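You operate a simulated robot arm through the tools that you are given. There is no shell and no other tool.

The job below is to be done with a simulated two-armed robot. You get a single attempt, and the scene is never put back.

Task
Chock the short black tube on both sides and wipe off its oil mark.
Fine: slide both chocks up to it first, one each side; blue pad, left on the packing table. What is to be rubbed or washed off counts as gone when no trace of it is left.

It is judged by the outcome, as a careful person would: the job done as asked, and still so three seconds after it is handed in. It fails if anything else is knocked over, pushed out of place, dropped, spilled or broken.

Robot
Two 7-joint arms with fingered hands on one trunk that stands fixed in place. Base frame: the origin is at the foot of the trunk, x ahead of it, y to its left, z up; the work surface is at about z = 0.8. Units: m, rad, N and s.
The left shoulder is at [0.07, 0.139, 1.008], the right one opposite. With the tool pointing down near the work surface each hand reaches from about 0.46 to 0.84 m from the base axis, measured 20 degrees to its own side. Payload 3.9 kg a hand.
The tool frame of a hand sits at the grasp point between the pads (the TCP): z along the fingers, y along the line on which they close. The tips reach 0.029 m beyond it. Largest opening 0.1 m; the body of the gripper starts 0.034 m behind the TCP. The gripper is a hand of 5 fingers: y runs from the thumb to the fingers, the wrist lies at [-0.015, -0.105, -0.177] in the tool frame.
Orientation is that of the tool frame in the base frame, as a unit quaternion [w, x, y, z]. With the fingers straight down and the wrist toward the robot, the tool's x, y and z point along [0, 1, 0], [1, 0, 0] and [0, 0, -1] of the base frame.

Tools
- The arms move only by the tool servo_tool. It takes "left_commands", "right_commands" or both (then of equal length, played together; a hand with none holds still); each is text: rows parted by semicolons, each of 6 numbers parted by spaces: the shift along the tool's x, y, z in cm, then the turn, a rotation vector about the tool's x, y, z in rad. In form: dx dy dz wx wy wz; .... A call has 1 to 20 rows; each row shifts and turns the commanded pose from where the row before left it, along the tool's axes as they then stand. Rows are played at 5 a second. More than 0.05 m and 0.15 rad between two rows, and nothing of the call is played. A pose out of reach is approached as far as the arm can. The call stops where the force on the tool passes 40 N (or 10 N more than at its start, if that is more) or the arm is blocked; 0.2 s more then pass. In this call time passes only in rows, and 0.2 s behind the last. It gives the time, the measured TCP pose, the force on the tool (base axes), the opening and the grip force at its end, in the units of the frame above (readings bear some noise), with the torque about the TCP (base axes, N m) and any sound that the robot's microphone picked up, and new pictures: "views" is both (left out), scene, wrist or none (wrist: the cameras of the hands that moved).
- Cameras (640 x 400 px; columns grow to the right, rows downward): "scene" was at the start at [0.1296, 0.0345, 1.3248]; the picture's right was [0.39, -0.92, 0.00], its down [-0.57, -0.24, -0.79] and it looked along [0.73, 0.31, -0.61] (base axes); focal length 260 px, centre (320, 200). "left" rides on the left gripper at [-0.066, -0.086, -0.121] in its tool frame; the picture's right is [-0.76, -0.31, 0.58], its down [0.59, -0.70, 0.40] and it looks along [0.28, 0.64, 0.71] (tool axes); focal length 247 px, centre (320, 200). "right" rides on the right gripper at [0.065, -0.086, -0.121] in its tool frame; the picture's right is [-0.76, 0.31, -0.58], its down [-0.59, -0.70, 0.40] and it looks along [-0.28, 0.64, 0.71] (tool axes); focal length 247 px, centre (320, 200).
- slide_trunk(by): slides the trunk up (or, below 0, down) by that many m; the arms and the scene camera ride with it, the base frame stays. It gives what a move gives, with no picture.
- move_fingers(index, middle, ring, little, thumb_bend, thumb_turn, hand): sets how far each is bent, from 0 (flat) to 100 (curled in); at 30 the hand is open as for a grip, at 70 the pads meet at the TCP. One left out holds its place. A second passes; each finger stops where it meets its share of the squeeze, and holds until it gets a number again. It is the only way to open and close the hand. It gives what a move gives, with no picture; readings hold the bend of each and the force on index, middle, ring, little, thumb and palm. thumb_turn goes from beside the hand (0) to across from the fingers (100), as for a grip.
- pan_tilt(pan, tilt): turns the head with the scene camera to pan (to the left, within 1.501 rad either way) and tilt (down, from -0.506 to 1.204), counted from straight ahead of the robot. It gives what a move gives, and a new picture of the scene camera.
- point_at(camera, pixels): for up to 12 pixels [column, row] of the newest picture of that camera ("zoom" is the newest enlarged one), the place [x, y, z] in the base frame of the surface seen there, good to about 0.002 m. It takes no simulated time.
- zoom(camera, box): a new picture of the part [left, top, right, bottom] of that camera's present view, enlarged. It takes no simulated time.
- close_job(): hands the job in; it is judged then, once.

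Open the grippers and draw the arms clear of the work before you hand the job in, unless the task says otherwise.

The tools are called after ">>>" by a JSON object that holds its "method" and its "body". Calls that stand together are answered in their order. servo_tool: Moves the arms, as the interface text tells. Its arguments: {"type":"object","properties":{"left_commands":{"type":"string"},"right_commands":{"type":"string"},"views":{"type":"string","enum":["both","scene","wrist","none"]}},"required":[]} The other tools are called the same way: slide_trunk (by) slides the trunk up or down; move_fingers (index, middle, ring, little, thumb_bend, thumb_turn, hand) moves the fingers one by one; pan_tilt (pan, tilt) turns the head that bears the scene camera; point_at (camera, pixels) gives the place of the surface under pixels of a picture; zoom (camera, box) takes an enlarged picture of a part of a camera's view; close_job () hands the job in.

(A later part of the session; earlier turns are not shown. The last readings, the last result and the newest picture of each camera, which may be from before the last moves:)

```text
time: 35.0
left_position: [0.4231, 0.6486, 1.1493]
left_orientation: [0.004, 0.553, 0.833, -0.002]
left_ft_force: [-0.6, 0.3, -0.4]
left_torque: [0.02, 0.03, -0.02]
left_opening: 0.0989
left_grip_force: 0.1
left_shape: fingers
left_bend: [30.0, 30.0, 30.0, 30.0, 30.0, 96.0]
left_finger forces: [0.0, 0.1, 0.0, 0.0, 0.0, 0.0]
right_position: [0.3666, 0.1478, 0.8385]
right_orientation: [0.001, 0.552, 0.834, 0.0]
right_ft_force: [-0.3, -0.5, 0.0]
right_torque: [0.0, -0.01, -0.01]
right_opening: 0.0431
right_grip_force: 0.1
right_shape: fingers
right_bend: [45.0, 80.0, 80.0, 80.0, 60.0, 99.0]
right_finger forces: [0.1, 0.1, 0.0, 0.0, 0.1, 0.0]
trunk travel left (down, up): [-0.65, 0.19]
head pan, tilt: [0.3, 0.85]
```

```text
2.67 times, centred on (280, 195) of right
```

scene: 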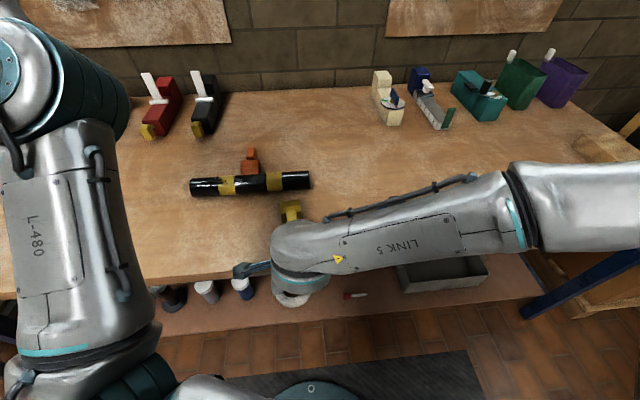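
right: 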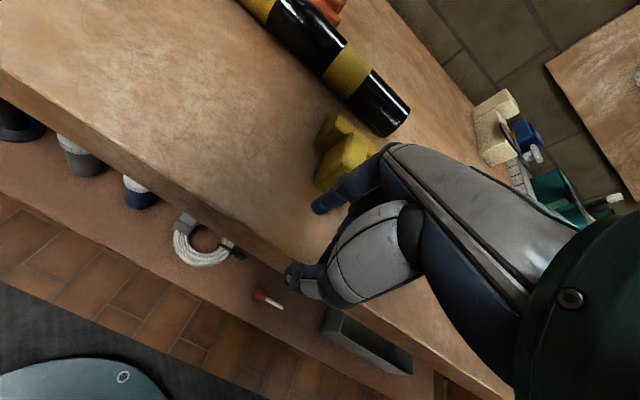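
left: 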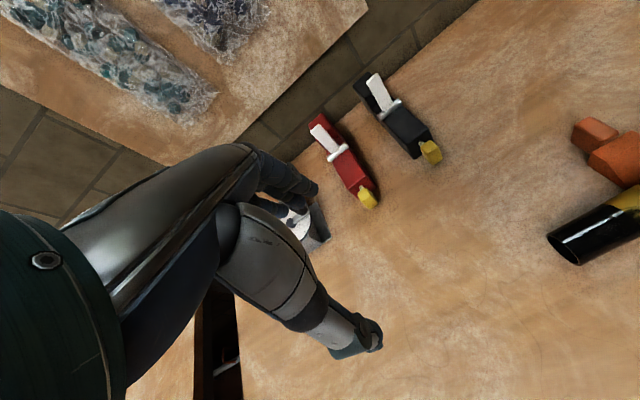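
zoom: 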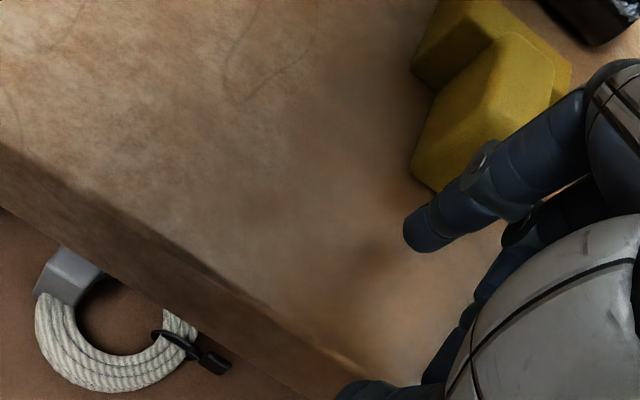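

The index is behind the yellow handle. I push forward (tool +y) 4 cm in 5 mm steps, about 2 cm of which should move the chock.

>>> {"method": "servo_tool", "body": {"right_commands": "0 0.5 0 0 0 0; 0 0.5 0 0 0 0; 0 0.5 0 0 0 0; 0 0.5 0 0 0 0; 0 0.5 0 0 0 0; 0 0.5 0 0 0 0; 0 0.5 0 0 0 0; 0 0.5 0 0 0 0", "views": "both"}}

>>> {"method": "zoom", "body": {"camera": "scene", "box": [180, 130, 340, 250]}}

```text
time: 36.8
left_position: [0.4232, 0.6479, 1.1482]
left_orientation: [0.004, 0.554, 0.833, -0.002]
left_ft_force: [0.4, -0.1, 0.2]
left_torque: [0.0, 0.0, 0.0]
left_opening: 0.0991
left_grip_force: 0.1
left_shape: fingers
left_bend: [30.0, 30.0, 30.0, 30.0, 30.0, 96.0]
left_finger forces: [0.0, 0.0, 0.1, 0.0, 0.1, 0.0]
right_position: [0.4033, 0.1632, 0.838]
right_orientation: [0.0, 0.552, 0.834, -0.001]
right_ft_force: [-0.6, -0.5, -0.2]
right_torque: [0.03, 0.01, -0.01]
right_opening: 0.0419
right_grip_force: 1.2
right_shape: fingers
right_bend: [46.0, 80.0, 80.0, 80.0, 60.0, 99.0]
right_finger forces: [1.2, 0.1, 0.0, 0.0, 0.1, 0.1]
trunk travel left (down, up): [-0.65, 0.19]
head pan, tilt: [0.3, 0.85]
```

scene: 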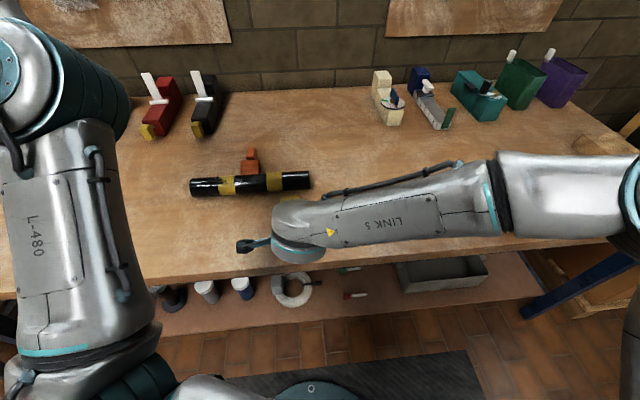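
right: 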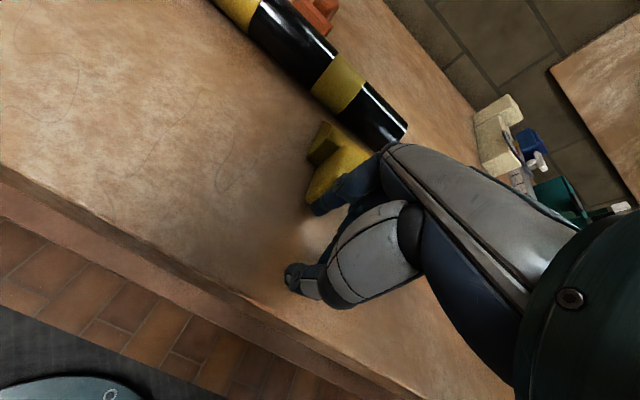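

```text
3.33 times, centred on (260, 190) of scene
```

zoom: 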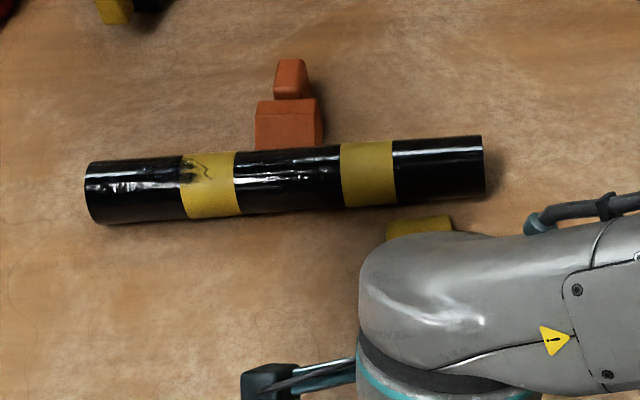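

Index force 1.2 N, the chock is moving. I enlarge the right view to measure the yellow chock's pose.

>>> {"method": "zoom", "body": {"camera": "right", "box": [280, 80, 420, 220]}}

```text
2.86 times, centred on (350, 150) of right
```

zoom: 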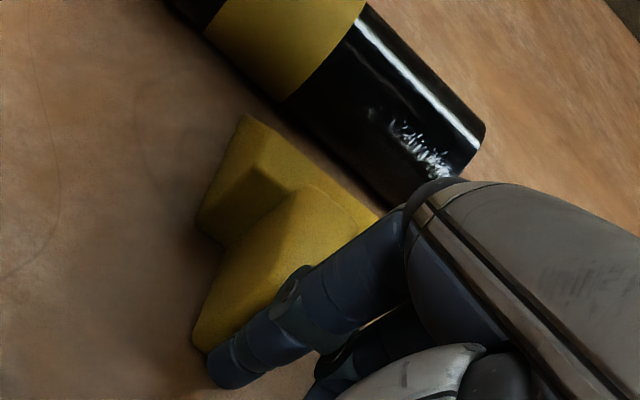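

Measuring: left thin-edge corner (248,120), points along the edge, ridge, and handle.

>>> {"method": "point_at", "body": {"camera": "zoom", "pixels": [[249, 122], [300, 155], [360, 195], [262, 165], [285, 180], [240, 200], [303, 195], [225, 285], [285, 105], [380, 195], [205, 345]]}}

>>> {"method": "zoom", "body": {"camera": "scene", "box": [260, 160, 340, 220]}}

```text
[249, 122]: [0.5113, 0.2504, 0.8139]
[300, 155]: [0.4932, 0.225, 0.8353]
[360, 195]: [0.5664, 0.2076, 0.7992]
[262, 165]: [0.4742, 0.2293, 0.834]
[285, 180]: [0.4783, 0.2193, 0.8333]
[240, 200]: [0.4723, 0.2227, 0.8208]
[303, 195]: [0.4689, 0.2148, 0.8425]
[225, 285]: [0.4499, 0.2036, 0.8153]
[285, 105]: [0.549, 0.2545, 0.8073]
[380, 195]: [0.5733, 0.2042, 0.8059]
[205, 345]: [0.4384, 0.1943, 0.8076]
```

```text
6.67 times, centred on (300, 190) of scene
```

zoom: 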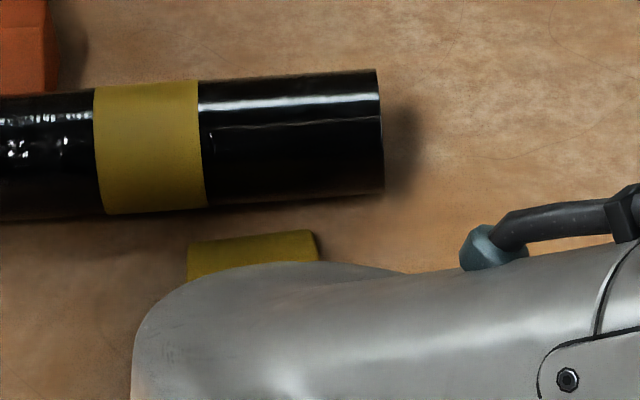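

In the scene enlargement the chock's thin edge runs (190,245)–(314,231). Measuring it and the tube flank.

>>> {"method": "point_at", "body": {"camera": "zoom", "pixels": [[192, 248], [250, 240], [311, 234], [150, 205], [300, 195], [370, 188], [318, 255]]}}

```text
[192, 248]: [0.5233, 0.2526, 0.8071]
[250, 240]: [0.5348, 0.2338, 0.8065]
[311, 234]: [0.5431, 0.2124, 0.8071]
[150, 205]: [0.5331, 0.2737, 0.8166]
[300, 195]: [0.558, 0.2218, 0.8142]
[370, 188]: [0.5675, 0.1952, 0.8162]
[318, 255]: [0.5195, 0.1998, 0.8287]
```

The thin edge is at n ≈ −0.039 with a slight yaw (~0.05 rad, right side ahead). I shift the index 4 mm left on the handle end and push another 1.5 cm.

>>> {"method": "servo_tool", "body": {"right_commands": "0 -0.4 0 0 0 0; 0.4 0 0 0 0 0; 0 0.4 0 0 0 0; 0 0.4 0 0 0 0; 0 0.4 0 0 0 0; 0 0.4 0 0 0 0; 0 0.3 0 0 0 0", "views": "both"}}

>>> {"method": "zoom", "body": {"camera": "scene", "box": [260, 160, 340, 220]}}

```text
time: 38.4
left_position: [0.4224, 0.6466, 1.1483]
left_orientation: [0.004, 0.554, 0.833, -0.002]
left_ft_force: [-0.2, 0.3, -0.3]
left_torque: [0.0, -0.01, -0.01]
left_opening: 0.0993
left_grip_force: 0.1
left_shape: fingers
left_bend: [30.0, 30.0, 30.0, 30.0, 30.0, 96.0]
left_finger forces: [0.0, 0.0, 0.0, 0.0, 0.0, 0.0]
right_position: [0.4152, 0.1723, 0.8373]
right_orientation: [0.0, 0.552, 0.834, 0.0]
right_ft_force: [-1.1, -0.9, 0.6]
right_torque: [0.02, 0.0, 0.01]
right_opening: 0.0412
right_grip_force: 0.9
right_shape: fingers
right_bend: [46.0, 80.0, 80.0, 80.0, 60.0, 99.0]
right_finger forces: [1.5, 0.1, 0.0, 0.1, 0.1, 0.0]
trunk travel left (down, up): [-0.65, 0.19]
head pan, tilt: [0.3, 0.85]
```

scene: 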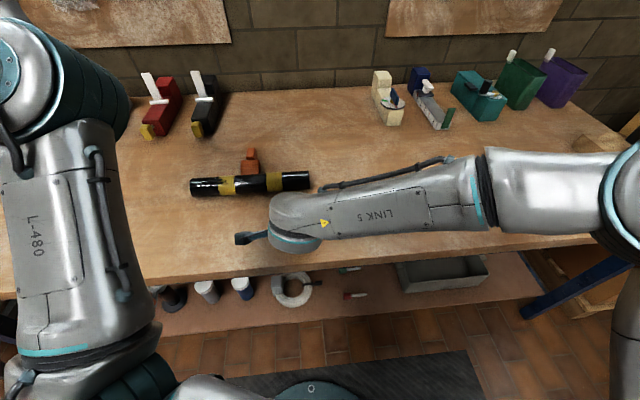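
right: 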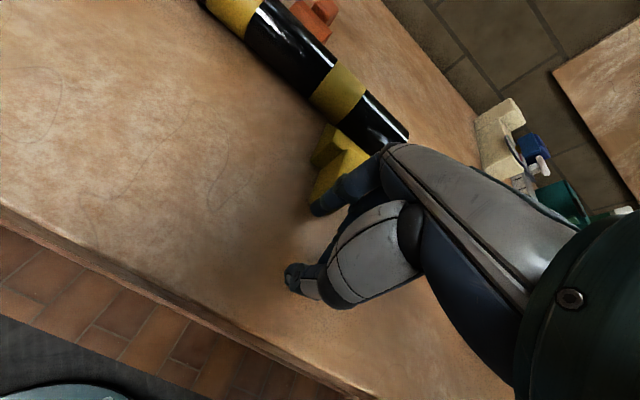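

```text
6.67 times, centred on (300, 190) of scene
```

zoom: 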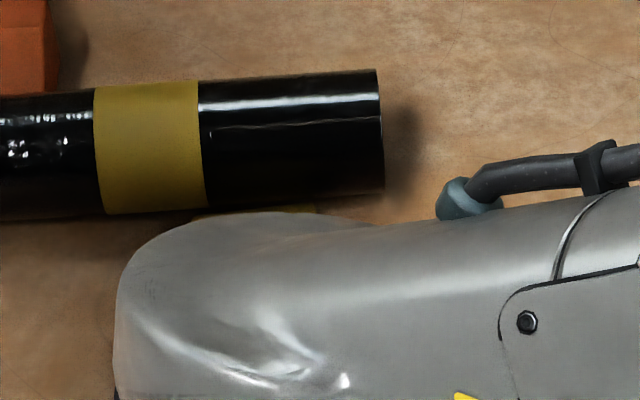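

The thin edge is now close to the tube in the scene view; the forearm hides the rest, so I use the right camera enlarged.

>>> {"method": "zoom", "body": {"camera": "right", "box": [290, 80, 410, 210]}}

>>> {"method": "point_at", "body": {"camera": "scene", "pixels": [[285, 192], [290, 191], [297, 191], [205, 194], [250, 191], [305, 187]]}}

```text
3.08 times, centred on (350, 145) of right
```

zoom: 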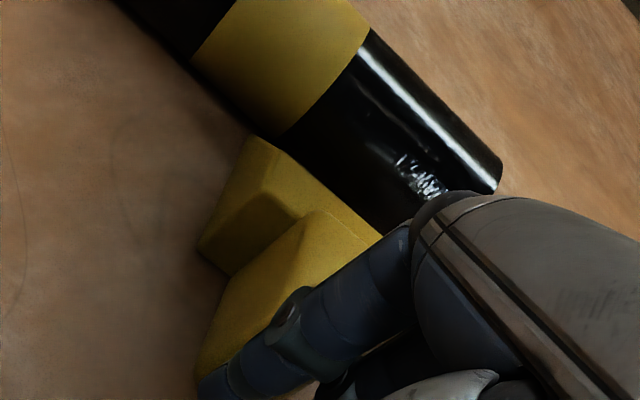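

```text
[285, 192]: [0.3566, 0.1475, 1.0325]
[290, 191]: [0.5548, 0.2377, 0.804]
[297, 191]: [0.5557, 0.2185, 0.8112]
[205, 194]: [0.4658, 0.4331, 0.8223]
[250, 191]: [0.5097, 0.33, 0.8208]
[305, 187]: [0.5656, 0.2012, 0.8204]
```

Measuring the yellow chock's left edge and slope in this enlargement.

>>> {"method": "point_at", "body": {"camera": "zoom", "pixels": [[252, 142], [290, 165], [330, 195], [360, 222], [275, 190], [300, 215], [230, 180], [203, 245], [262, 240], [230, 300], [290, 140], [360, 210]]}}

```text
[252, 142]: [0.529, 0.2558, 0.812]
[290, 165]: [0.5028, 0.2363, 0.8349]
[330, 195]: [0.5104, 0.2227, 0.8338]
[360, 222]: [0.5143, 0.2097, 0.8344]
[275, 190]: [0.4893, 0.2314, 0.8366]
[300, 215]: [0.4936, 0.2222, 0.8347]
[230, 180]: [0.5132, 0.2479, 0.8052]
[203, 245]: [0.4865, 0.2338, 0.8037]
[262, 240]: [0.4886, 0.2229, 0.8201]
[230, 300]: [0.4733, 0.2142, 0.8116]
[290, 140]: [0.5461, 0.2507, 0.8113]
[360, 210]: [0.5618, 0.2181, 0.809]
```

The yellow ridge is parallel to the tube at n ≈ −0.074; roughly 8–11 mm to first touch. I push on slowly in 1.5 mm steps.

>>> {"method": "servo_tool", "body": {"right_commands": "0 0.15 0 0 0 0; 0 0.15 0 0 0 0; 0 0.15 0 0 0 0; 0 0.15 0 0 0 0; 0 0.15 0 0 0 0; 0 0.15 0 0 0 0", "views": "both"}}

>>> {"method": "point_at", "body": {"camera": "scene", "pixels": [[205, 194], [205, 186], [250, 191], [305, 187], [305, 178], [200, 190], [303, 186]]}}

>>> {"method": "zoom", "body": {"camera": "right", "box": [290, 80, 410, 210]}}

```text
time: 39.8
left_position: [0.4228, 0.6479, 1.1479]
left_orientation: [0.005, 0.554, 0.833, -0.002]
left_ft_force: [0.7, -0.5, 0.3]
left_torque: [0.0, 0.0, 0.02]
left_opening: 0.0992
left_grip_force: 0.1
left_shape: fingers
left_bend: [30.0, 30.0, 30.0, 30.0, 30.0, 96.0]
left_finger forces: [0.0, 0.0, 0.0, 0.1, 0.1, 0.0]
right_position: [0.4245, 0.1763, 0.8374]
right_orientation: [0.001, 0.553, 0.833, 0.0]
right_ft_force: [-1.0, -0.1, -0.7]
right_torque: [0.01, 0.01, 0.0]
right_opening: 0.0413
right_grip_force: 0.5
right_shape: fingers
right_bend: [46.0, 80.0, 80.0, 80.0, 60.0, 99.0]
right_finger forces: [0.9, 0.0, 0.0, 0.1, 0.0, 0.1]
trunk travel left (down, up): [-0.65, 0.19]
head pan, tilt: [0.3, 0.85]
```

scene: 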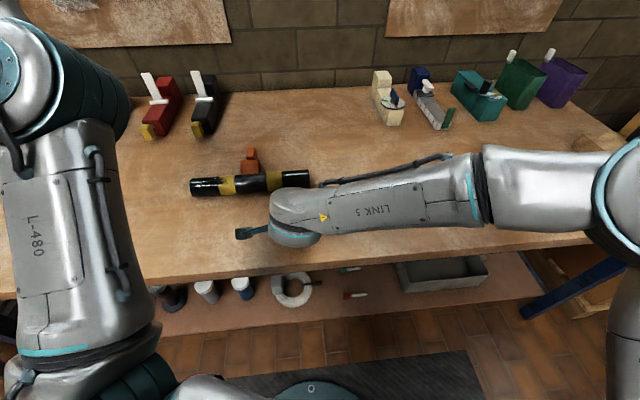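
right: 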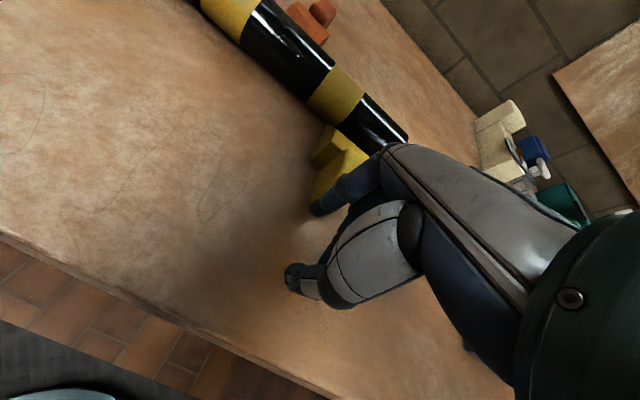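

```text
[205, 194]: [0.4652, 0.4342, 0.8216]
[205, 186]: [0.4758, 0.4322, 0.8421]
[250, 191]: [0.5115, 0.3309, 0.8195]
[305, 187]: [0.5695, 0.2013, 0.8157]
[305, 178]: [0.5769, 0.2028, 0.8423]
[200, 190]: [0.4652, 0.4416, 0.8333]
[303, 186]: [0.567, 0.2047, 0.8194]
```

```text
3.08 times, centred on (350, 145) of right
```

zoom: 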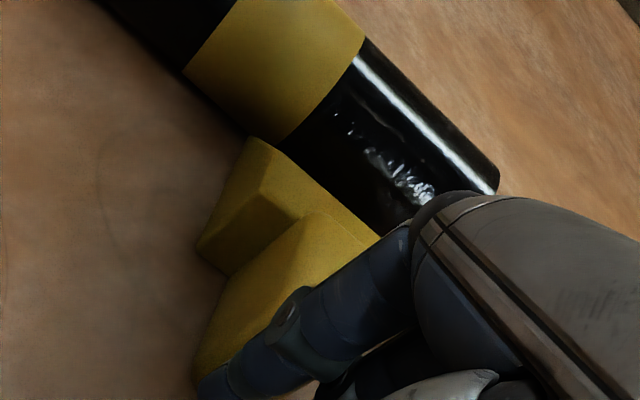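

Yellow now touches: the tube's right end has moved ~3 mm while its left end hasn't. I go on in 1 mm steps for 3 mm and watch the tube.

>>> {"method": "servo_tool", "body": {"right_commands": "0 0.1 0 0 0 0; 0 0.1 0 0 0 0; 0 0.1 0 0 0 0; 0 0 0 0 0 0; 0 0 0 0 0 0; 0 0 0 0 0 0", "views": "scene"}}

>>> {"method": "zoom", "body": {"camera": "scene", "box": [180, 130, 340, 230]}}

```text
time: 41.2
left_position: [0.4228, 0.6475, 1.148]
left_orientation: [0.004, 0.554, 0.833, -0.002]
left_ft_force: [-0.4, 0.0, -0.3]
left_torque: [-0.02, 0.01, -0.01]
left_opening: 0.0991
left_grip_force: 0.0
left_shape: fingers
left_bend: [30.0, 30.0, 30.0, 30.0, 30.0, 96.0]
left_finger forces: [0.0, 0.0, 0.0, 0.0, 0.0, 0.0]
right_position: [0.4269, 0.1783, 0.8386]
right_orientation: [0.002, 0.552, 0.834, 0.0]
right_ft_force: [-1.0, 0.5, -0.2]
right_torque: [-0.01, 0.03, -0.01]
right_opening: 0.0412
right_grip_force: 0.3
right_shape: fingers
right_bend: [46.0, 80.0, 80.0, 80.0, 60.0, 99.0]
right_finger forces: [1.1, 0.0, 0.1, 0.0, 0.1, 0.0]
trunk travel left (down, up): [-0.65, 0.19]
head pan, tilt: [0.3, 0.85]
```

scene: 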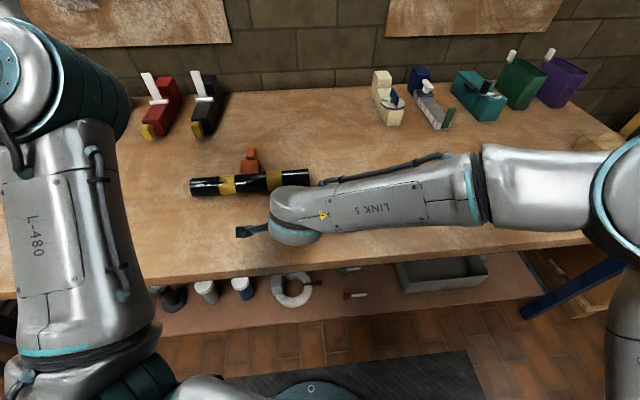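

```text
4.00 times, centred on (260, 180) of scene
```

zoom: 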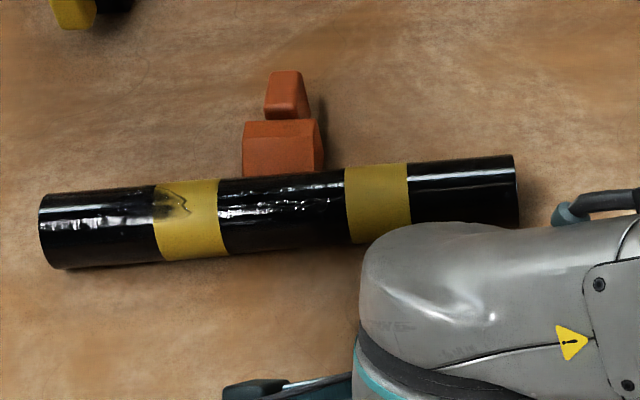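

Measuring the tube's flank at several stations and the orange chock's rear corners in this enlargement.

>>> {"method": "point_at", "body": {"camera": "zoom", "pixels": [[70, 255], [200, 247], [320, 238], [500, 215], [70, 225], [200, 218], [320, 208], [470, 180], [246, 143], [318, 136], [249, 124], [316, 120]]}}

```text
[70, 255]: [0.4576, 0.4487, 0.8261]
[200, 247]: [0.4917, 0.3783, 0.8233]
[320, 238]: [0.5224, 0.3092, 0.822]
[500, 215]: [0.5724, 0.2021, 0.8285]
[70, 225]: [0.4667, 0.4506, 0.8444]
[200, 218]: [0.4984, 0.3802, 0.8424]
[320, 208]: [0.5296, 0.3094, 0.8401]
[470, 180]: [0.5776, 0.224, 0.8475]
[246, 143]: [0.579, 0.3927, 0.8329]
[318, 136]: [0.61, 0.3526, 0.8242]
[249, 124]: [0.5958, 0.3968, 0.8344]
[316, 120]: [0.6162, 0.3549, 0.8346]
```

The tube is yawed ~2° (right end touching yellow, orange ~4 mm off at the middle, left end 8 mm low); a small nudge of its left end toward the far side will seat it on both chocks. First I withdraw the right hand: back, up, and off to the right.

>>> {"method": "servo_tool", "body": {"right_commands": "0 -1 0 0 0 0; 0 -1.5 0 0 0 0; 0 0 -3.2 0 0 0; 0 0 -3.2 0 0 0; 0 0 -3.2 0 0 0; 0 0 -3.2 0 0 0; -2 0.5 -3.2 0 0 0; -3 0.7 -2.4 0 0 0; -3.5 0.8 -2.4 0 0 0; -3.5 0.8 -2.4 0 0 0; -3.5 0.8 -1.2 0 0 0; -3.5 0.8 -1 0 0 0; -3.5 0.8 0 0 0 0; -3.5 0.8 0 0 0 0; -3.5 0.8 0 0 0 0; -3.5 0.8 0 0 0 0", "views": "scene"}}

>>> {"method": "zoom", "body": {"camera": "scene", "box": [180, 130, 340, 250]}}

```text
time: 44.6
left_position: [0.4239, 0.6477, 1.1475]
left_orientation: [0.005, 0.553, 0.833, -0.003]
left_ft_force: [0.3, -0.1, -0.1]
left_torque: [-0.04, 0.04, 0.02]
left_opening: 0.0992
left_grip_force: 0.1
left_shape: fingers
left_bend: [30.0, 30.0, 30.0, 30.0, 30.0, 96.0]
left_finger forces: [0.0, 0.0, 0.0, 0.1, 0.0, 0.0]
right_position: [0.5604, -0.0504, 1.0918]
right_orientation: [0.0, 0.552, 0.834, 0.0]
right_ft_force: [-0.5, 0.0, -0.5]
right_torque: [0.03, 0.03, 0.01]
right_opening: 0.0433
right_grip_force: 0.1
right_shape: fingers
right_bend: [45.0, 80.0, 80.0, 80.0, 60.0, 99.0]
right_finger forces: [0.0, 0.1, 0.1, 0.0, 0.0, 0.0]
right hand out of reach, approached as far as the arm can: row 15, 16
trunk travel left (down, up): [-0.65, 0.19]
head pan, tilt: [0.3, 0.85]
```

scene: 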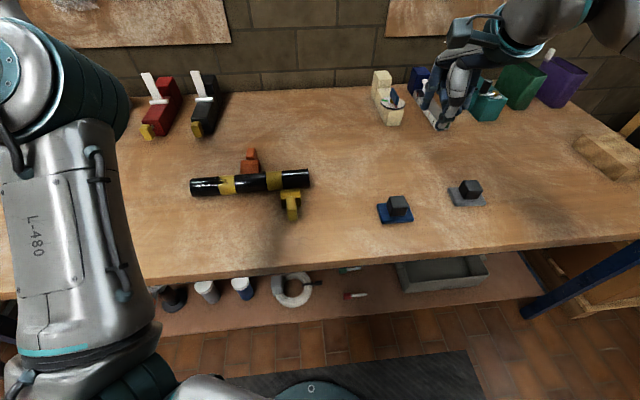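

```text
3.33 times, centred on (260, 190) of scene
```

zoom: 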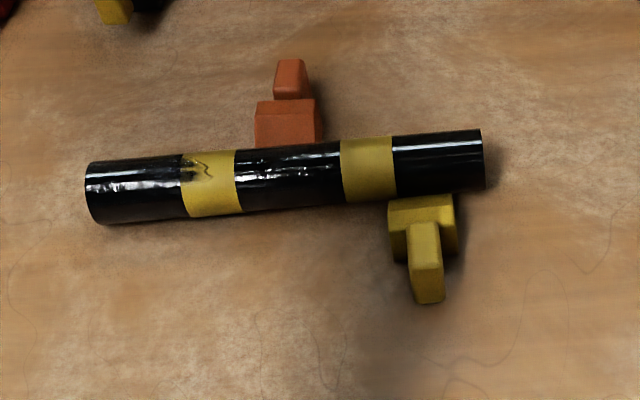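

Both chocks are against the tube; the right hand hangs over the pad at (0.56, −0.05, 1.09), so I'll move it farther right and turn it outward. First, measure the tube and chocks in the enlargement.

>>> {"method": "point_at", "body": {"camera": "zoom", "pixels": [[110, 215], [220, 207], [340, 197], [470, 182], [392, 212], [450, 205], [392, 228], [456, 222], [415, 295], [440, 295], [260, 115], [313, 112]]}}

>>> {"method": "servo_tool", "body": {"right_commands": "-2 -2 0 0 0 0.12; -2.5 -2 0 0 0 0.12; -2.5 -2 0 0 0 0.12; -2.5 -2 0 0 0 0.12; -3 -1 0 0 0 0.12; -3 -1 0 0 0 0.1; -3 0 0 0 0 0; -3 0 0 0 0 0; -3 0 0 0 0 0; -3 0 0 0 0 0", "views": "scene"}}

```text
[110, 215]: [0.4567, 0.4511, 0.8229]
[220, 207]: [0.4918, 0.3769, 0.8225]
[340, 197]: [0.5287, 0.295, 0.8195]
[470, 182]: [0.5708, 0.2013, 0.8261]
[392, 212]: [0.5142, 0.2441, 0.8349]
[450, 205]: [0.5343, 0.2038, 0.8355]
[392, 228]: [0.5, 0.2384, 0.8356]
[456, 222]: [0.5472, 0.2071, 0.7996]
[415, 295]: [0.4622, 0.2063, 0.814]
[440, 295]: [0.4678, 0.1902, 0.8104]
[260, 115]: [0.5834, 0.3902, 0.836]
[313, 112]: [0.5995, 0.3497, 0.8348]
```

```text
time: 46.8
left_position: [0.4224, 0.6473, 1.1492]
left_orientation: [0.004, 0.553, 0.833, -0.002]
left_ft_force: [-0.2, 0.6, -0.5]
left_torque: [-0.01, 0.0, 0.0]
left_opening: 0.0992
left_grip_force: 0.0
left_shape: fingers
left_bend: [30.0, 30.0, 30.0, 30.0, 30.0, 96.0]
left_finger forces: [0.0, 0.1, 0.0, 0.0, 0.0, 0.0]
right_position: [0.4384, -0.3292, 1.0919]
right_orientation: [0.0, 0.805, 0.593, 0.001]
right_ft_force: [0.3, -0.4, -0.7]
right_torque: [0.01, -0.01, 0.0]
right_opening: 0.0433
right_grip_force: 0.0
right_shape: fingers
right_bend: [45.0, 80.0, 80.0, 80.0, 60.0, 99.0]
right_finger forces: [0.0, 0.1, 0.0, 0.0, 0.1, 0.0]
trunk travel left (down, up): [-0.65, 0.19]
head pan, tilt: [0.3, 0.85]
```

scene: 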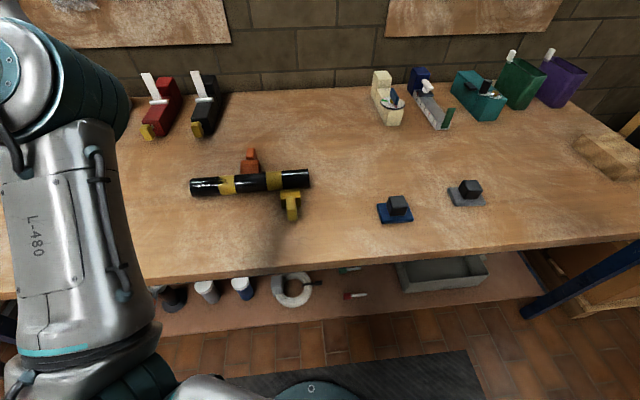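

Contact geometry: yellow touches; orange lacks ~5 mm at its station. I'll nudge the orange chock that last bit with the left hand, with the same hook shape as before (thumb aside, index drawn back, middle pushing left of centre).

>>> {"method": "move_fingers", "body": {"hand": "left", "index": 5, "middle": 20, "ring": 20, "little": 20, "thumb_bend": 0, "thumb_turn": 0}}

>>> {"method": "servo_tool", "body": {"left_commands": "-3.18 0.73 0.5 0 0 0; -3.18 0.73 0.5 0 0 0; -3.18 0.73 0.5 0 0 0; -3.18 0.73 1.0 0 0 0; -3.18 0.73 1.0 0 0 0; -3.18 0.73 1.0 0 0 0; -3.18 0.73 1.0 0 0 0; -3.18 0.73 1.5 0 0 0; -3.18 0.73 1.5 0 0 0; -3.18 0.73 1.5 0 0 0", "views": "both"}}

```text
time: 47.8
left_position: [0.4224, 0.6479, 1.1483]
left_orientation: [0.005, 0.553, 0.833, -0.002]
left_ft_force: [0.3, 0.1, -0.1]
left_torque: [-0.01, 0.0, 0.04]
left_opening: 0.153
left_grip_force: 0.1
left_shape: fingers
left_bend: [5.0, 20.0, 20.0, 20.0, 0.0, 0.0]
left_finger forces: [0.1, 0.0, 0.0, 0.1, 0.0, 0.0]
right_position: [0.4388, -0.3284, 1.0919]
right_orientation: [0.001, 0.804, 0.594, 0.001]
right_ft_force: [0.4, -0.4, 0.5]
right_torque: [0.01, 0.01, -0.01]
right_opening: 0.0431
right_grip_force: 0.0
right_shape: fingers
right_bend: [45.0, 80.0, 80.0, 80.0, 60.0, 99.0]
right_finger forces: [0.0, 0.0, 0.0, 0.0, 0.0, 0.0]
trunk travel left (down, up): [-0.65, 0.19]
head pan, tilt: [0.3, 0.85]
```

```text
time: 50.0
left_position: [0.6133, 0.3808, 1.0526]
left_orientation: [0.005, 0.554, 0.833, -0.002]
left_ft_force: [0.2, -1.0, 0.8]
left_torque: [-0.01, -0.03, -0.01]
left_opening: 0.1531
left_grip_force: 0.0
left_shape: fingers
left_bend: [5.0, 20.0, 20.0, 20.0, 0.0, 0.0]
left_finger forces: [0.1, 0.1, 0.0, 0.1, 0.0, 0.0]
right_position: [0.4403, -0.3272, 1.0925]
right_orientation: [0.001, 0.805, 0.594, 0.0]
right_ft_force: [-0.5, -0.4, -0.5]
right_torque: [0.01, -0.02, 0.04]
right_opening: 0.0434
right_grip_force: 0.1
right_shape: fingers
right_bend: [45.0, 80.0, 80.0, 80.0, 60.0, 99.0]
right_finger forces: [0.0, 0.0, 0.0, 0.1, 0.0, 0.0]
trunk travel left (down, up): [-0.65, 0.19]
head pan, tilt: [0.3, 0.85]
```

scene: 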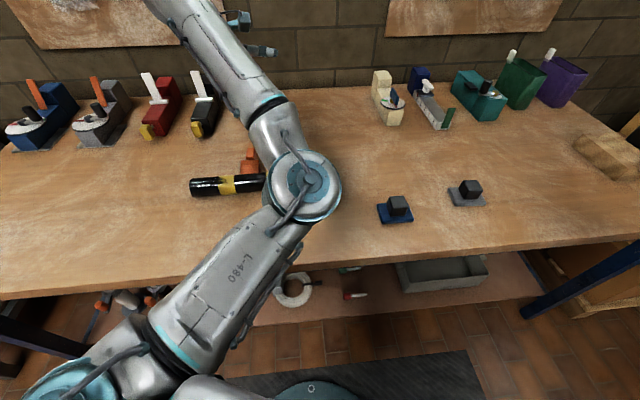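
left: 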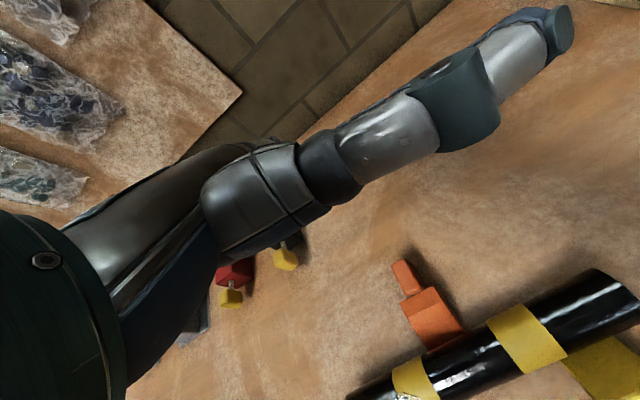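

Hover is right (n ≈ 0.084, s ≈ 0.138). I correct 2.5 mm left and lower to z ≈ 0.842 behind the orange handle.

>>> {"method": "servo_tool", "body": {"left_commands": "0.25 0 3.5 0 0 0; 0 0 3.5 0 0 0; 0 0 3.5 0 0 0; 0 0 3.5 0 0 0; 0 0 3.5 0 0 0; 0 0 2.5 0 0 0; 0 0 1.0 0 0 0", "views": "both"}}

>>> {"method": "zoom", "body": {"camera": "left", "box": [230, 180, 430, 380]}}

```text
time: 51.6
left_position: [0.6124, 0.3844, 0.8425]
left_orientation: [0.004, 0.553, 0.833, -0.002]
left_ft_force: [0.4, -0.6, -0.9]
left_torque: [-0.01, -0.06, -0.02]
left_opening: 0.1532
left_grip_force: 0.1
left_shape: fingers
left_bend: [5.0, 20.0, 20.0, 20.0, 0.0, 0.0]
left_finger forces: [0.0, 0.0, 0.0, 0.0, 0.0, 0.0]
right_position: [0.4392, -0.3267, 1.0929]
right_orientation: [0.001, 0.805, 0.594, 0.0]
right_ft_force: [0.4, 0.2, 0.3]
right_torque: [0.02, -0.01, -0.02]
right_opening: 0.0433
right_grip_force: 0.0
right_shape: fingers
right_bend: [45.0, 80.0, 80.0, 80.0, 60.0, 99.0]
right_finger forces: [0.1, 0.0, 0.0, 0.1, 0.0, 0.1]
trunk travel left (down, up): [-0.65, 0.19]
head pan, tilt: [0.3, 0.85]
```

scene: 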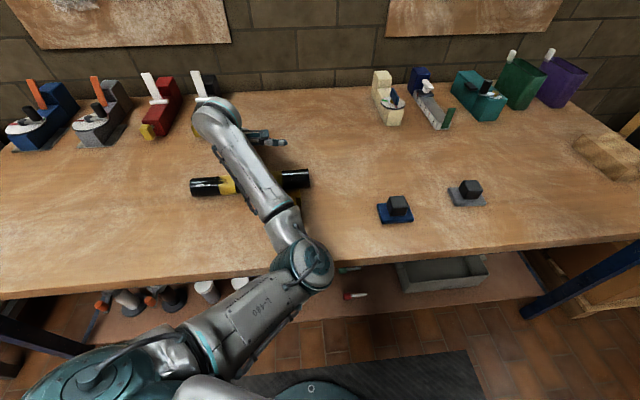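
left: 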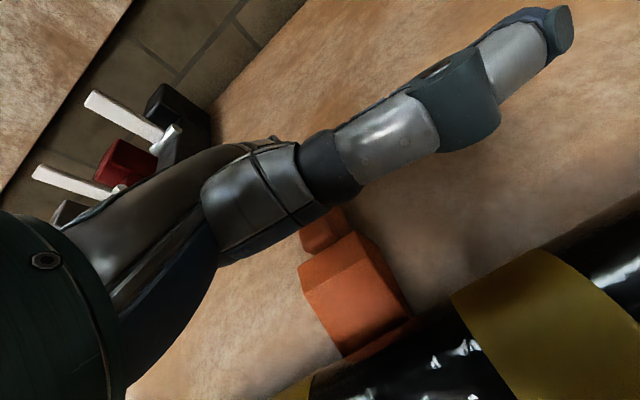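

```text
2.00 times, centred on (330, 280) of left
```

zoom: 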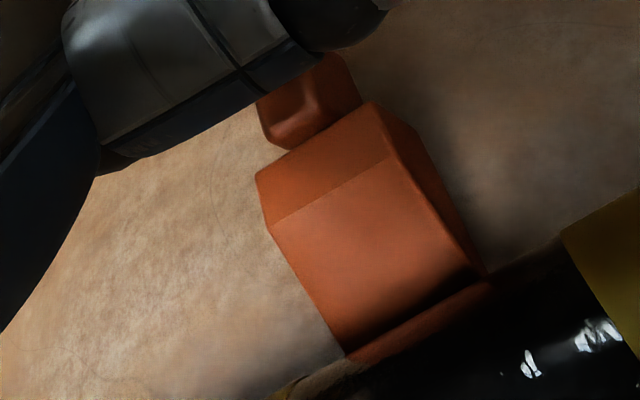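

The hook is ~2.4 cm behind the handle. I close that gap and then ease on in 1 mm steps.

>>> {"method": "servo_tool", "body": {"left_commands": "0 -0.5 0 0 0 0; 0 -0.5 0 0 0 0; 0 -0.5 0 0 0 0; 0 -0.4 0 0 0 0; 0 -0.1 0 0 0 0; 0 -0.1 0 0 0 0; 0 -0.1 0 0 0 0; 0 -0.1 0 0 0 0; 0 -0.1 0 0 0 0; 0 -0.1 0 0 0 0; 0 -0.1 0 0 0 0", "views": "both"}}

>>> {"method": "zoom", "body": {"camera": "left", "box": [260, 190, 420, 370]}}

```text
time: 54.0
left_position: [0.5891, 0.3761, 0.8435]
left_orientation: [0.004, 0.551, 0.835, -0.001]
left_ft_force: [0.8, -0.5, 0.0]
left_torque: [0.0, -0.03, -0.01]
left_opening: 0.1531
left_grip_force: 0.1
left_shape: fingers
left_bend: [5.0, 20.0, 20.0, 20.0, 0.0, 0.0]
left_finger forces: [0.1, 0.0, 0.1, 0.0, 0.0, 0.1]
right_position: [0.4378, -0.3273, 1.0926]
right_orientation: [0.001, 0.805, 0.593, 0.0]
right_ft_force: [0.2, -0.4, -0.7]
right_torque: [-0.01, -0.02, 0.0]
right_opening: 0.043
right_grip_force: 0.1
right_shape: fingers
right_bend: [45.0, 80.0, 80.0, 80.0, 60.0, 99.0]
right_finger forces: [0.0, 0.0, 0.1, 0.0, 0.0, 0.1]
trunk travel left (down, up): [-0.65, 0.19]
head pan, tilt: [0.3, 0.85]
```

scene: 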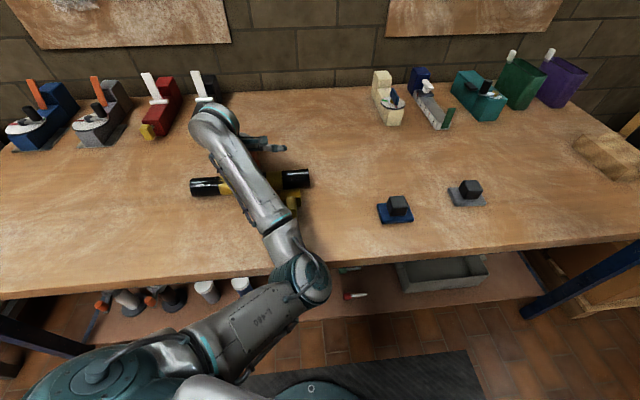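
left: 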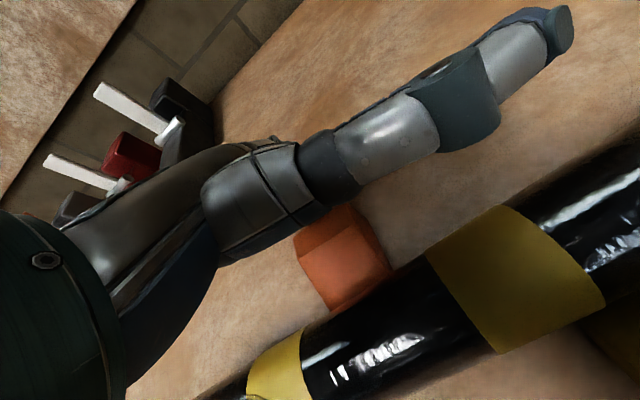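

```text
2.22 times, centred on (340, 280) of left
```

zoom: 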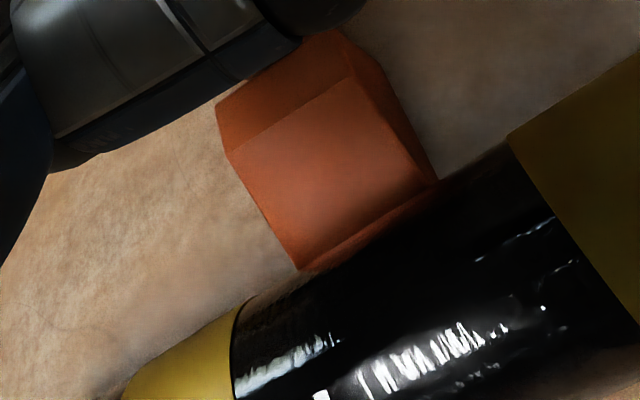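

No finger force yet and the middle finger sits a bit too far left of the handle. I back off 3 mm, shift 4 mm right, and ease forward again.

>>> {"method": "servo_tool", "body": {"left_commands": "0 0.3 0 0 0 0; -0.4 0 0 0 0 0; 0 -0.3 0 0 0 0; 0 -0.1 0 0 0 0; 0 -0.1 0 0 0 0; 0 -0.1 0 0 0 0; 0 -0.1 0 0 0 0", "views": "wrist"}}

>>> {"method": "zoom", "body": {"camera": "left", "box": [260, 190, 420, 370]}}

```text
time: 55.6
left_position: [0.5872, 0.3742, 0.8439]
left_orientation: [0.005, 0.55, 0.835, 0.002]
left_ft_force: [0.2, 0.5, 0.0]
left_torque: [0.01, 0.01, 0.0]
left_opening: 0.1529
left_grip_force: 0.6
left_shape: fingers
left_bend: [5.0, 20.0, 20.0, 20.0, 0.0, 0.0]
left_finger forces: [0.1, 0.6, 0.0, 0.0, 0.0, 0.1]
right_position: [0.4393, -0.3281, 1.0913]
right_orientation: [0.001, 0.805, 0.593, 0.001]
right_ft_force: [0.4, 0.5, -0.2]
right_torque: [-0.02, 0.02, 0.0]
right_opening: 0.0433
right_grip_force: 0.1
right_shape: fingers
right_bend: [45.0, 80.0, 80.0, 80.0, 60.0, 99.0]
right_finger forces: [0.0, 0.0, 0.0, 0.0, 0.0, 0.1]
trunk travel left (down, up): [-0.65, 0.19]
head pan, tilt: [0.3, 0.85]
```

left: 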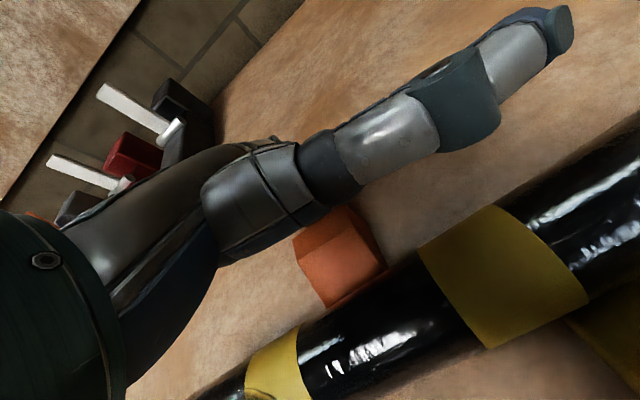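

```text
2.22 times, centred on (340, 280) of left
```

zoom: 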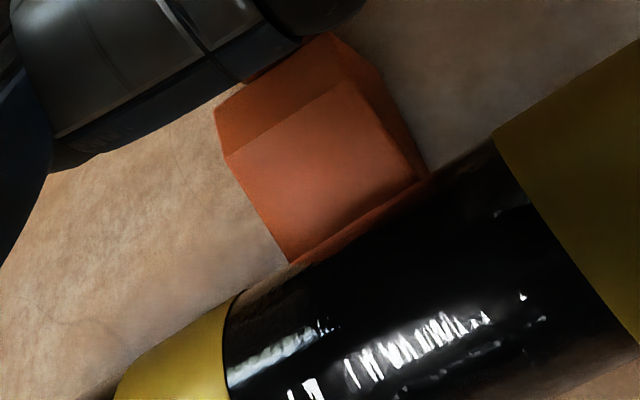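

Contact (0.6 N on the middle finger). I measure ridge and tube flank here.

>>> {"method": "point_at", "body": {"camera": "zoom", "pixels": [[226, 160], [345, 82], [217, 110], [330, 38], [240, 305], [495, 145], [300, 258], [415, 185]]}}

>>> {"method": "point_at", "body": {"camera": "scene", "pixels": [[205, 194], [202, 193], [302, 186], [300, 178], [210, 184]]}}

```text
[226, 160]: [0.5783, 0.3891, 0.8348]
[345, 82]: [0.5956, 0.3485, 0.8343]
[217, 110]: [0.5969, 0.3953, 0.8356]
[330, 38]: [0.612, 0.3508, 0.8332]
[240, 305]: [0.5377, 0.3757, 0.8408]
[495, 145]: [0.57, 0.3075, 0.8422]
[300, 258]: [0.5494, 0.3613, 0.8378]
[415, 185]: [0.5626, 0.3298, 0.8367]
```

```text
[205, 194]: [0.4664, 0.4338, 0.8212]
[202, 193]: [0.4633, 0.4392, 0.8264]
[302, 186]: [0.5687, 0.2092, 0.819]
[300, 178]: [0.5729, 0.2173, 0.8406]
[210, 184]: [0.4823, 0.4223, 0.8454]
```

Orange is now square (−66.9°) with ~1–2 mm left. Two more 1 mm steps.

>>> {"method": "servo_tool", "body": {"left_commands": "0 -0.1 0 0 0 0; 0 -0.1 0 0 0 0; 0 0 0 0 0 0; 0 0 0 0 0 0", "views": "both"}}

>>> {"method": "zoom", "body": {"camera": "left", "box": [260, 190, 420, 370]}}

```text
time: 56.6
left_position: [0.5853, 0.3734, 0.8451]
left_orientation: [0.004, 0.55, 0.835, 0.002]
left_ft_force: [0.0, 1.6, 0.9]
left_torque: [0.02, -0.06, 0.02]
left_opening: 0.1531
left_grip_force: 0.4
left_shape: fingers
left_bend: [5.0, 19.0, 20.0, 20.0, 0.0, 0.0]
left_finger forces: [0.1, 0.9, 0.1, 0.0, 0.1, 0.0]
right_position: [0.4399, -0.3276, 1.0926]
right_orientation: [0.001, 0.805, 0.593, 0.0]
right_ft_force: [-0.2, 0.6, -0.5]
right_torque: [0.0, -0.01, 0.02]
right_opening: 0.043
right_grip_force: 0.0
right_shape: fingers
right_bend: [45.0, 80.0, 80.0, 80.0, 60.0, 99.0]
right_finger forces: [0.0, 0.0, 0.1, 0.0, 0.0, 0.0]
trunk travel left (down, up): [-0.65, 0.19]
head pan, tilt: [0.3, 0.85]
```

scene: 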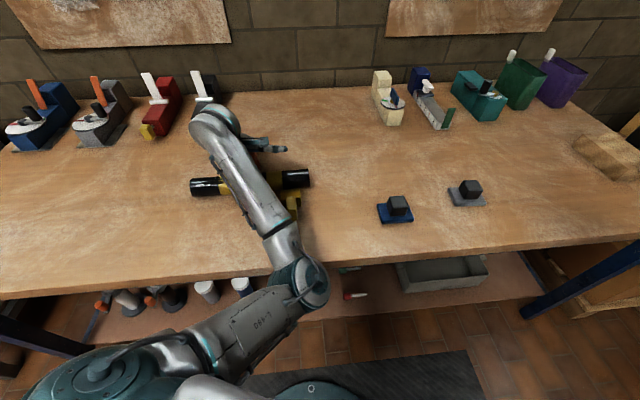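
left: 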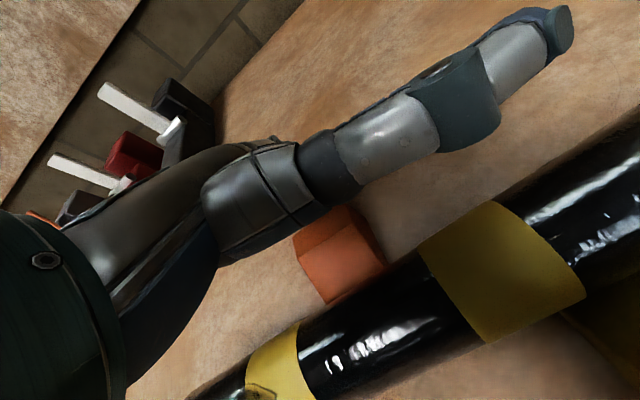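

```text
2.22 times, centred on (340, 280) of left
```

zoom: 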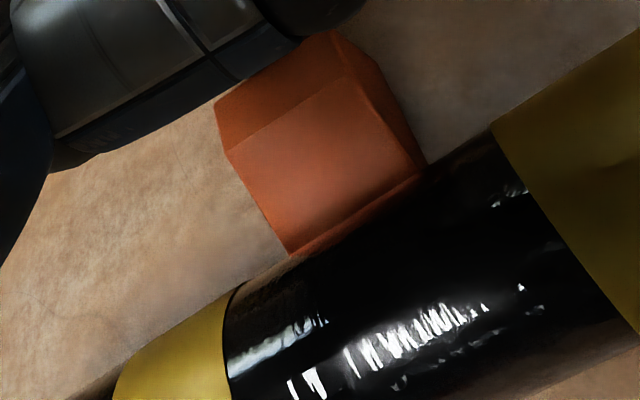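

Measure again: ridge and tube flank on both cameras.

>>> {"method": "point_at", "body": {"camera": "zoom", "pixels": [[226, 155], [345, 78], [217, 105], [330, 35], [240, 292], [495, 140], [298, 248], [410, 185]]}}

>>> {"method": "point_at", "body": {"camera": "scene", "pixels": [[205, 194], [202, 193], [302, 186], [300, 178], [210, 184], [306, 185]]}}

```text
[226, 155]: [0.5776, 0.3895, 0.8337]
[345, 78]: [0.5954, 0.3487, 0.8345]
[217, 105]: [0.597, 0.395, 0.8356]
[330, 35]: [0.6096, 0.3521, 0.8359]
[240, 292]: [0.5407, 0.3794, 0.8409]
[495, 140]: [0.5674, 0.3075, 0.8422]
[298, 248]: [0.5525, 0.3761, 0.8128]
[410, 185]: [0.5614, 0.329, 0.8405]
```

```text
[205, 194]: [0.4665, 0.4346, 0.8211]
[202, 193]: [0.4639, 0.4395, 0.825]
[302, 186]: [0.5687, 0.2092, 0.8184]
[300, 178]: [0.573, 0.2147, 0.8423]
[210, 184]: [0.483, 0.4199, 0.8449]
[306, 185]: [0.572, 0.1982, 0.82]
```

Orange moved hardly at all on that step while the finger load rose; the offset (≈0.058) says it is at touch. One more 1 mm step to be sure, watching whether the tube shifts.

>>> {"method": "servo_tool", "body": {"left_commands": "0 -0.1 0 0 0 0; 0 -0.05 0 0 0 0; 0 0 0 0 0 0; 0 0 0 0 0 0", "views": "both"}}

>>> {"method": "point_at", "body": {"camera": "scene", "pixels": [[205, 194], [202, 193], [302, 186], [300, 178], [210, 184], [306, 185]]}}

>>> {"method": "zoom", "body": {"camera": "left", "box": [260, 190, 420, 370]}}

```text
time: 57.6
left_position: [0.5828, 0.372, 0.8445]
left_orientation: [0.004, 0.55, 0.835, 0.002]
left_ft_force: [0.9, 1.2, 0.5]
left_torque: [0.03, -0.06, 0.05]
left_opening: 0.1528
left_grip_force: 0.3
left_shape: fingers
left_bend: [5.0, 19.0, 20.0, 20.0, 0.0, 0.0]
left_finger forces: [0.0, 0.9, 0.1, 0.0, 0.0, 0.0]
right_position: [0.4386, -0.3273, 1.0925]
right_orientation: [0.001, 0.805, 0.593, 0.0]
right_ft_force: [0.9, 0.5, -0.4]
right_torque: [0.02, -0.03, -0.04]
right_opening: 0.0436
right_grip_force: 0.1
right_shape: fingers
right_bend: [45.0, 80.0, 80.0, 80.0, 60.0, 99.0]
right_finger forces: [0.0, 0.1, 0.0, 0.0, 0.1, 0.0]
trunk travel left (down, up): [-0.65, 0.19]
head pan, tilt: [0.3, 0.85]
```

scene: 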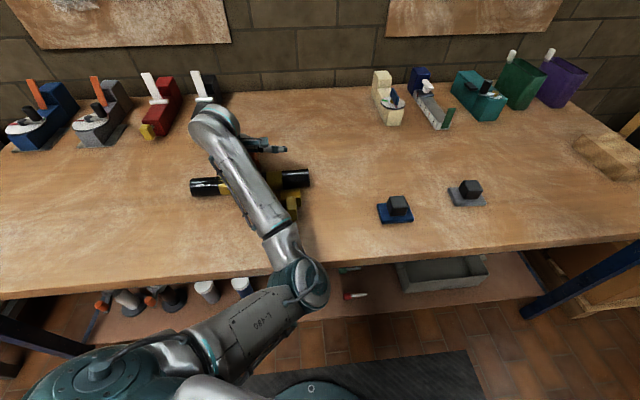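
left: 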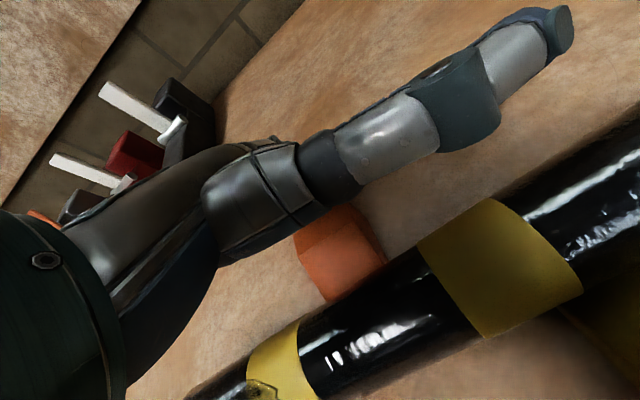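

```text
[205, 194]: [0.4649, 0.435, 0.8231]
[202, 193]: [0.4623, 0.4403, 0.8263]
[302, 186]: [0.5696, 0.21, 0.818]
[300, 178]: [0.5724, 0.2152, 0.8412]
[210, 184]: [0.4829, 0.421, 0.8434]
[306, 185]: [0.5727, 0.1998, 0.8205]
```

```text
2.22 times, centred on (340, 280) of left
```

zoom: 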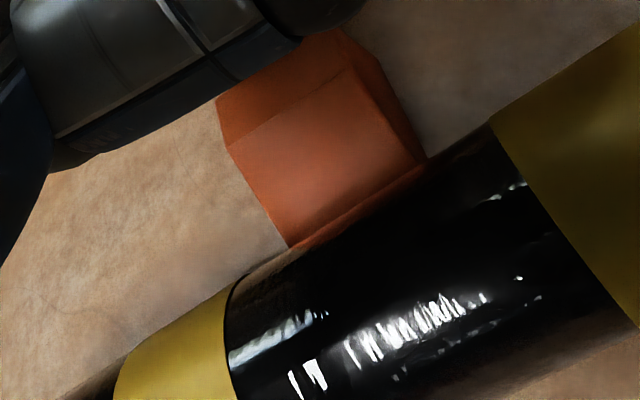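

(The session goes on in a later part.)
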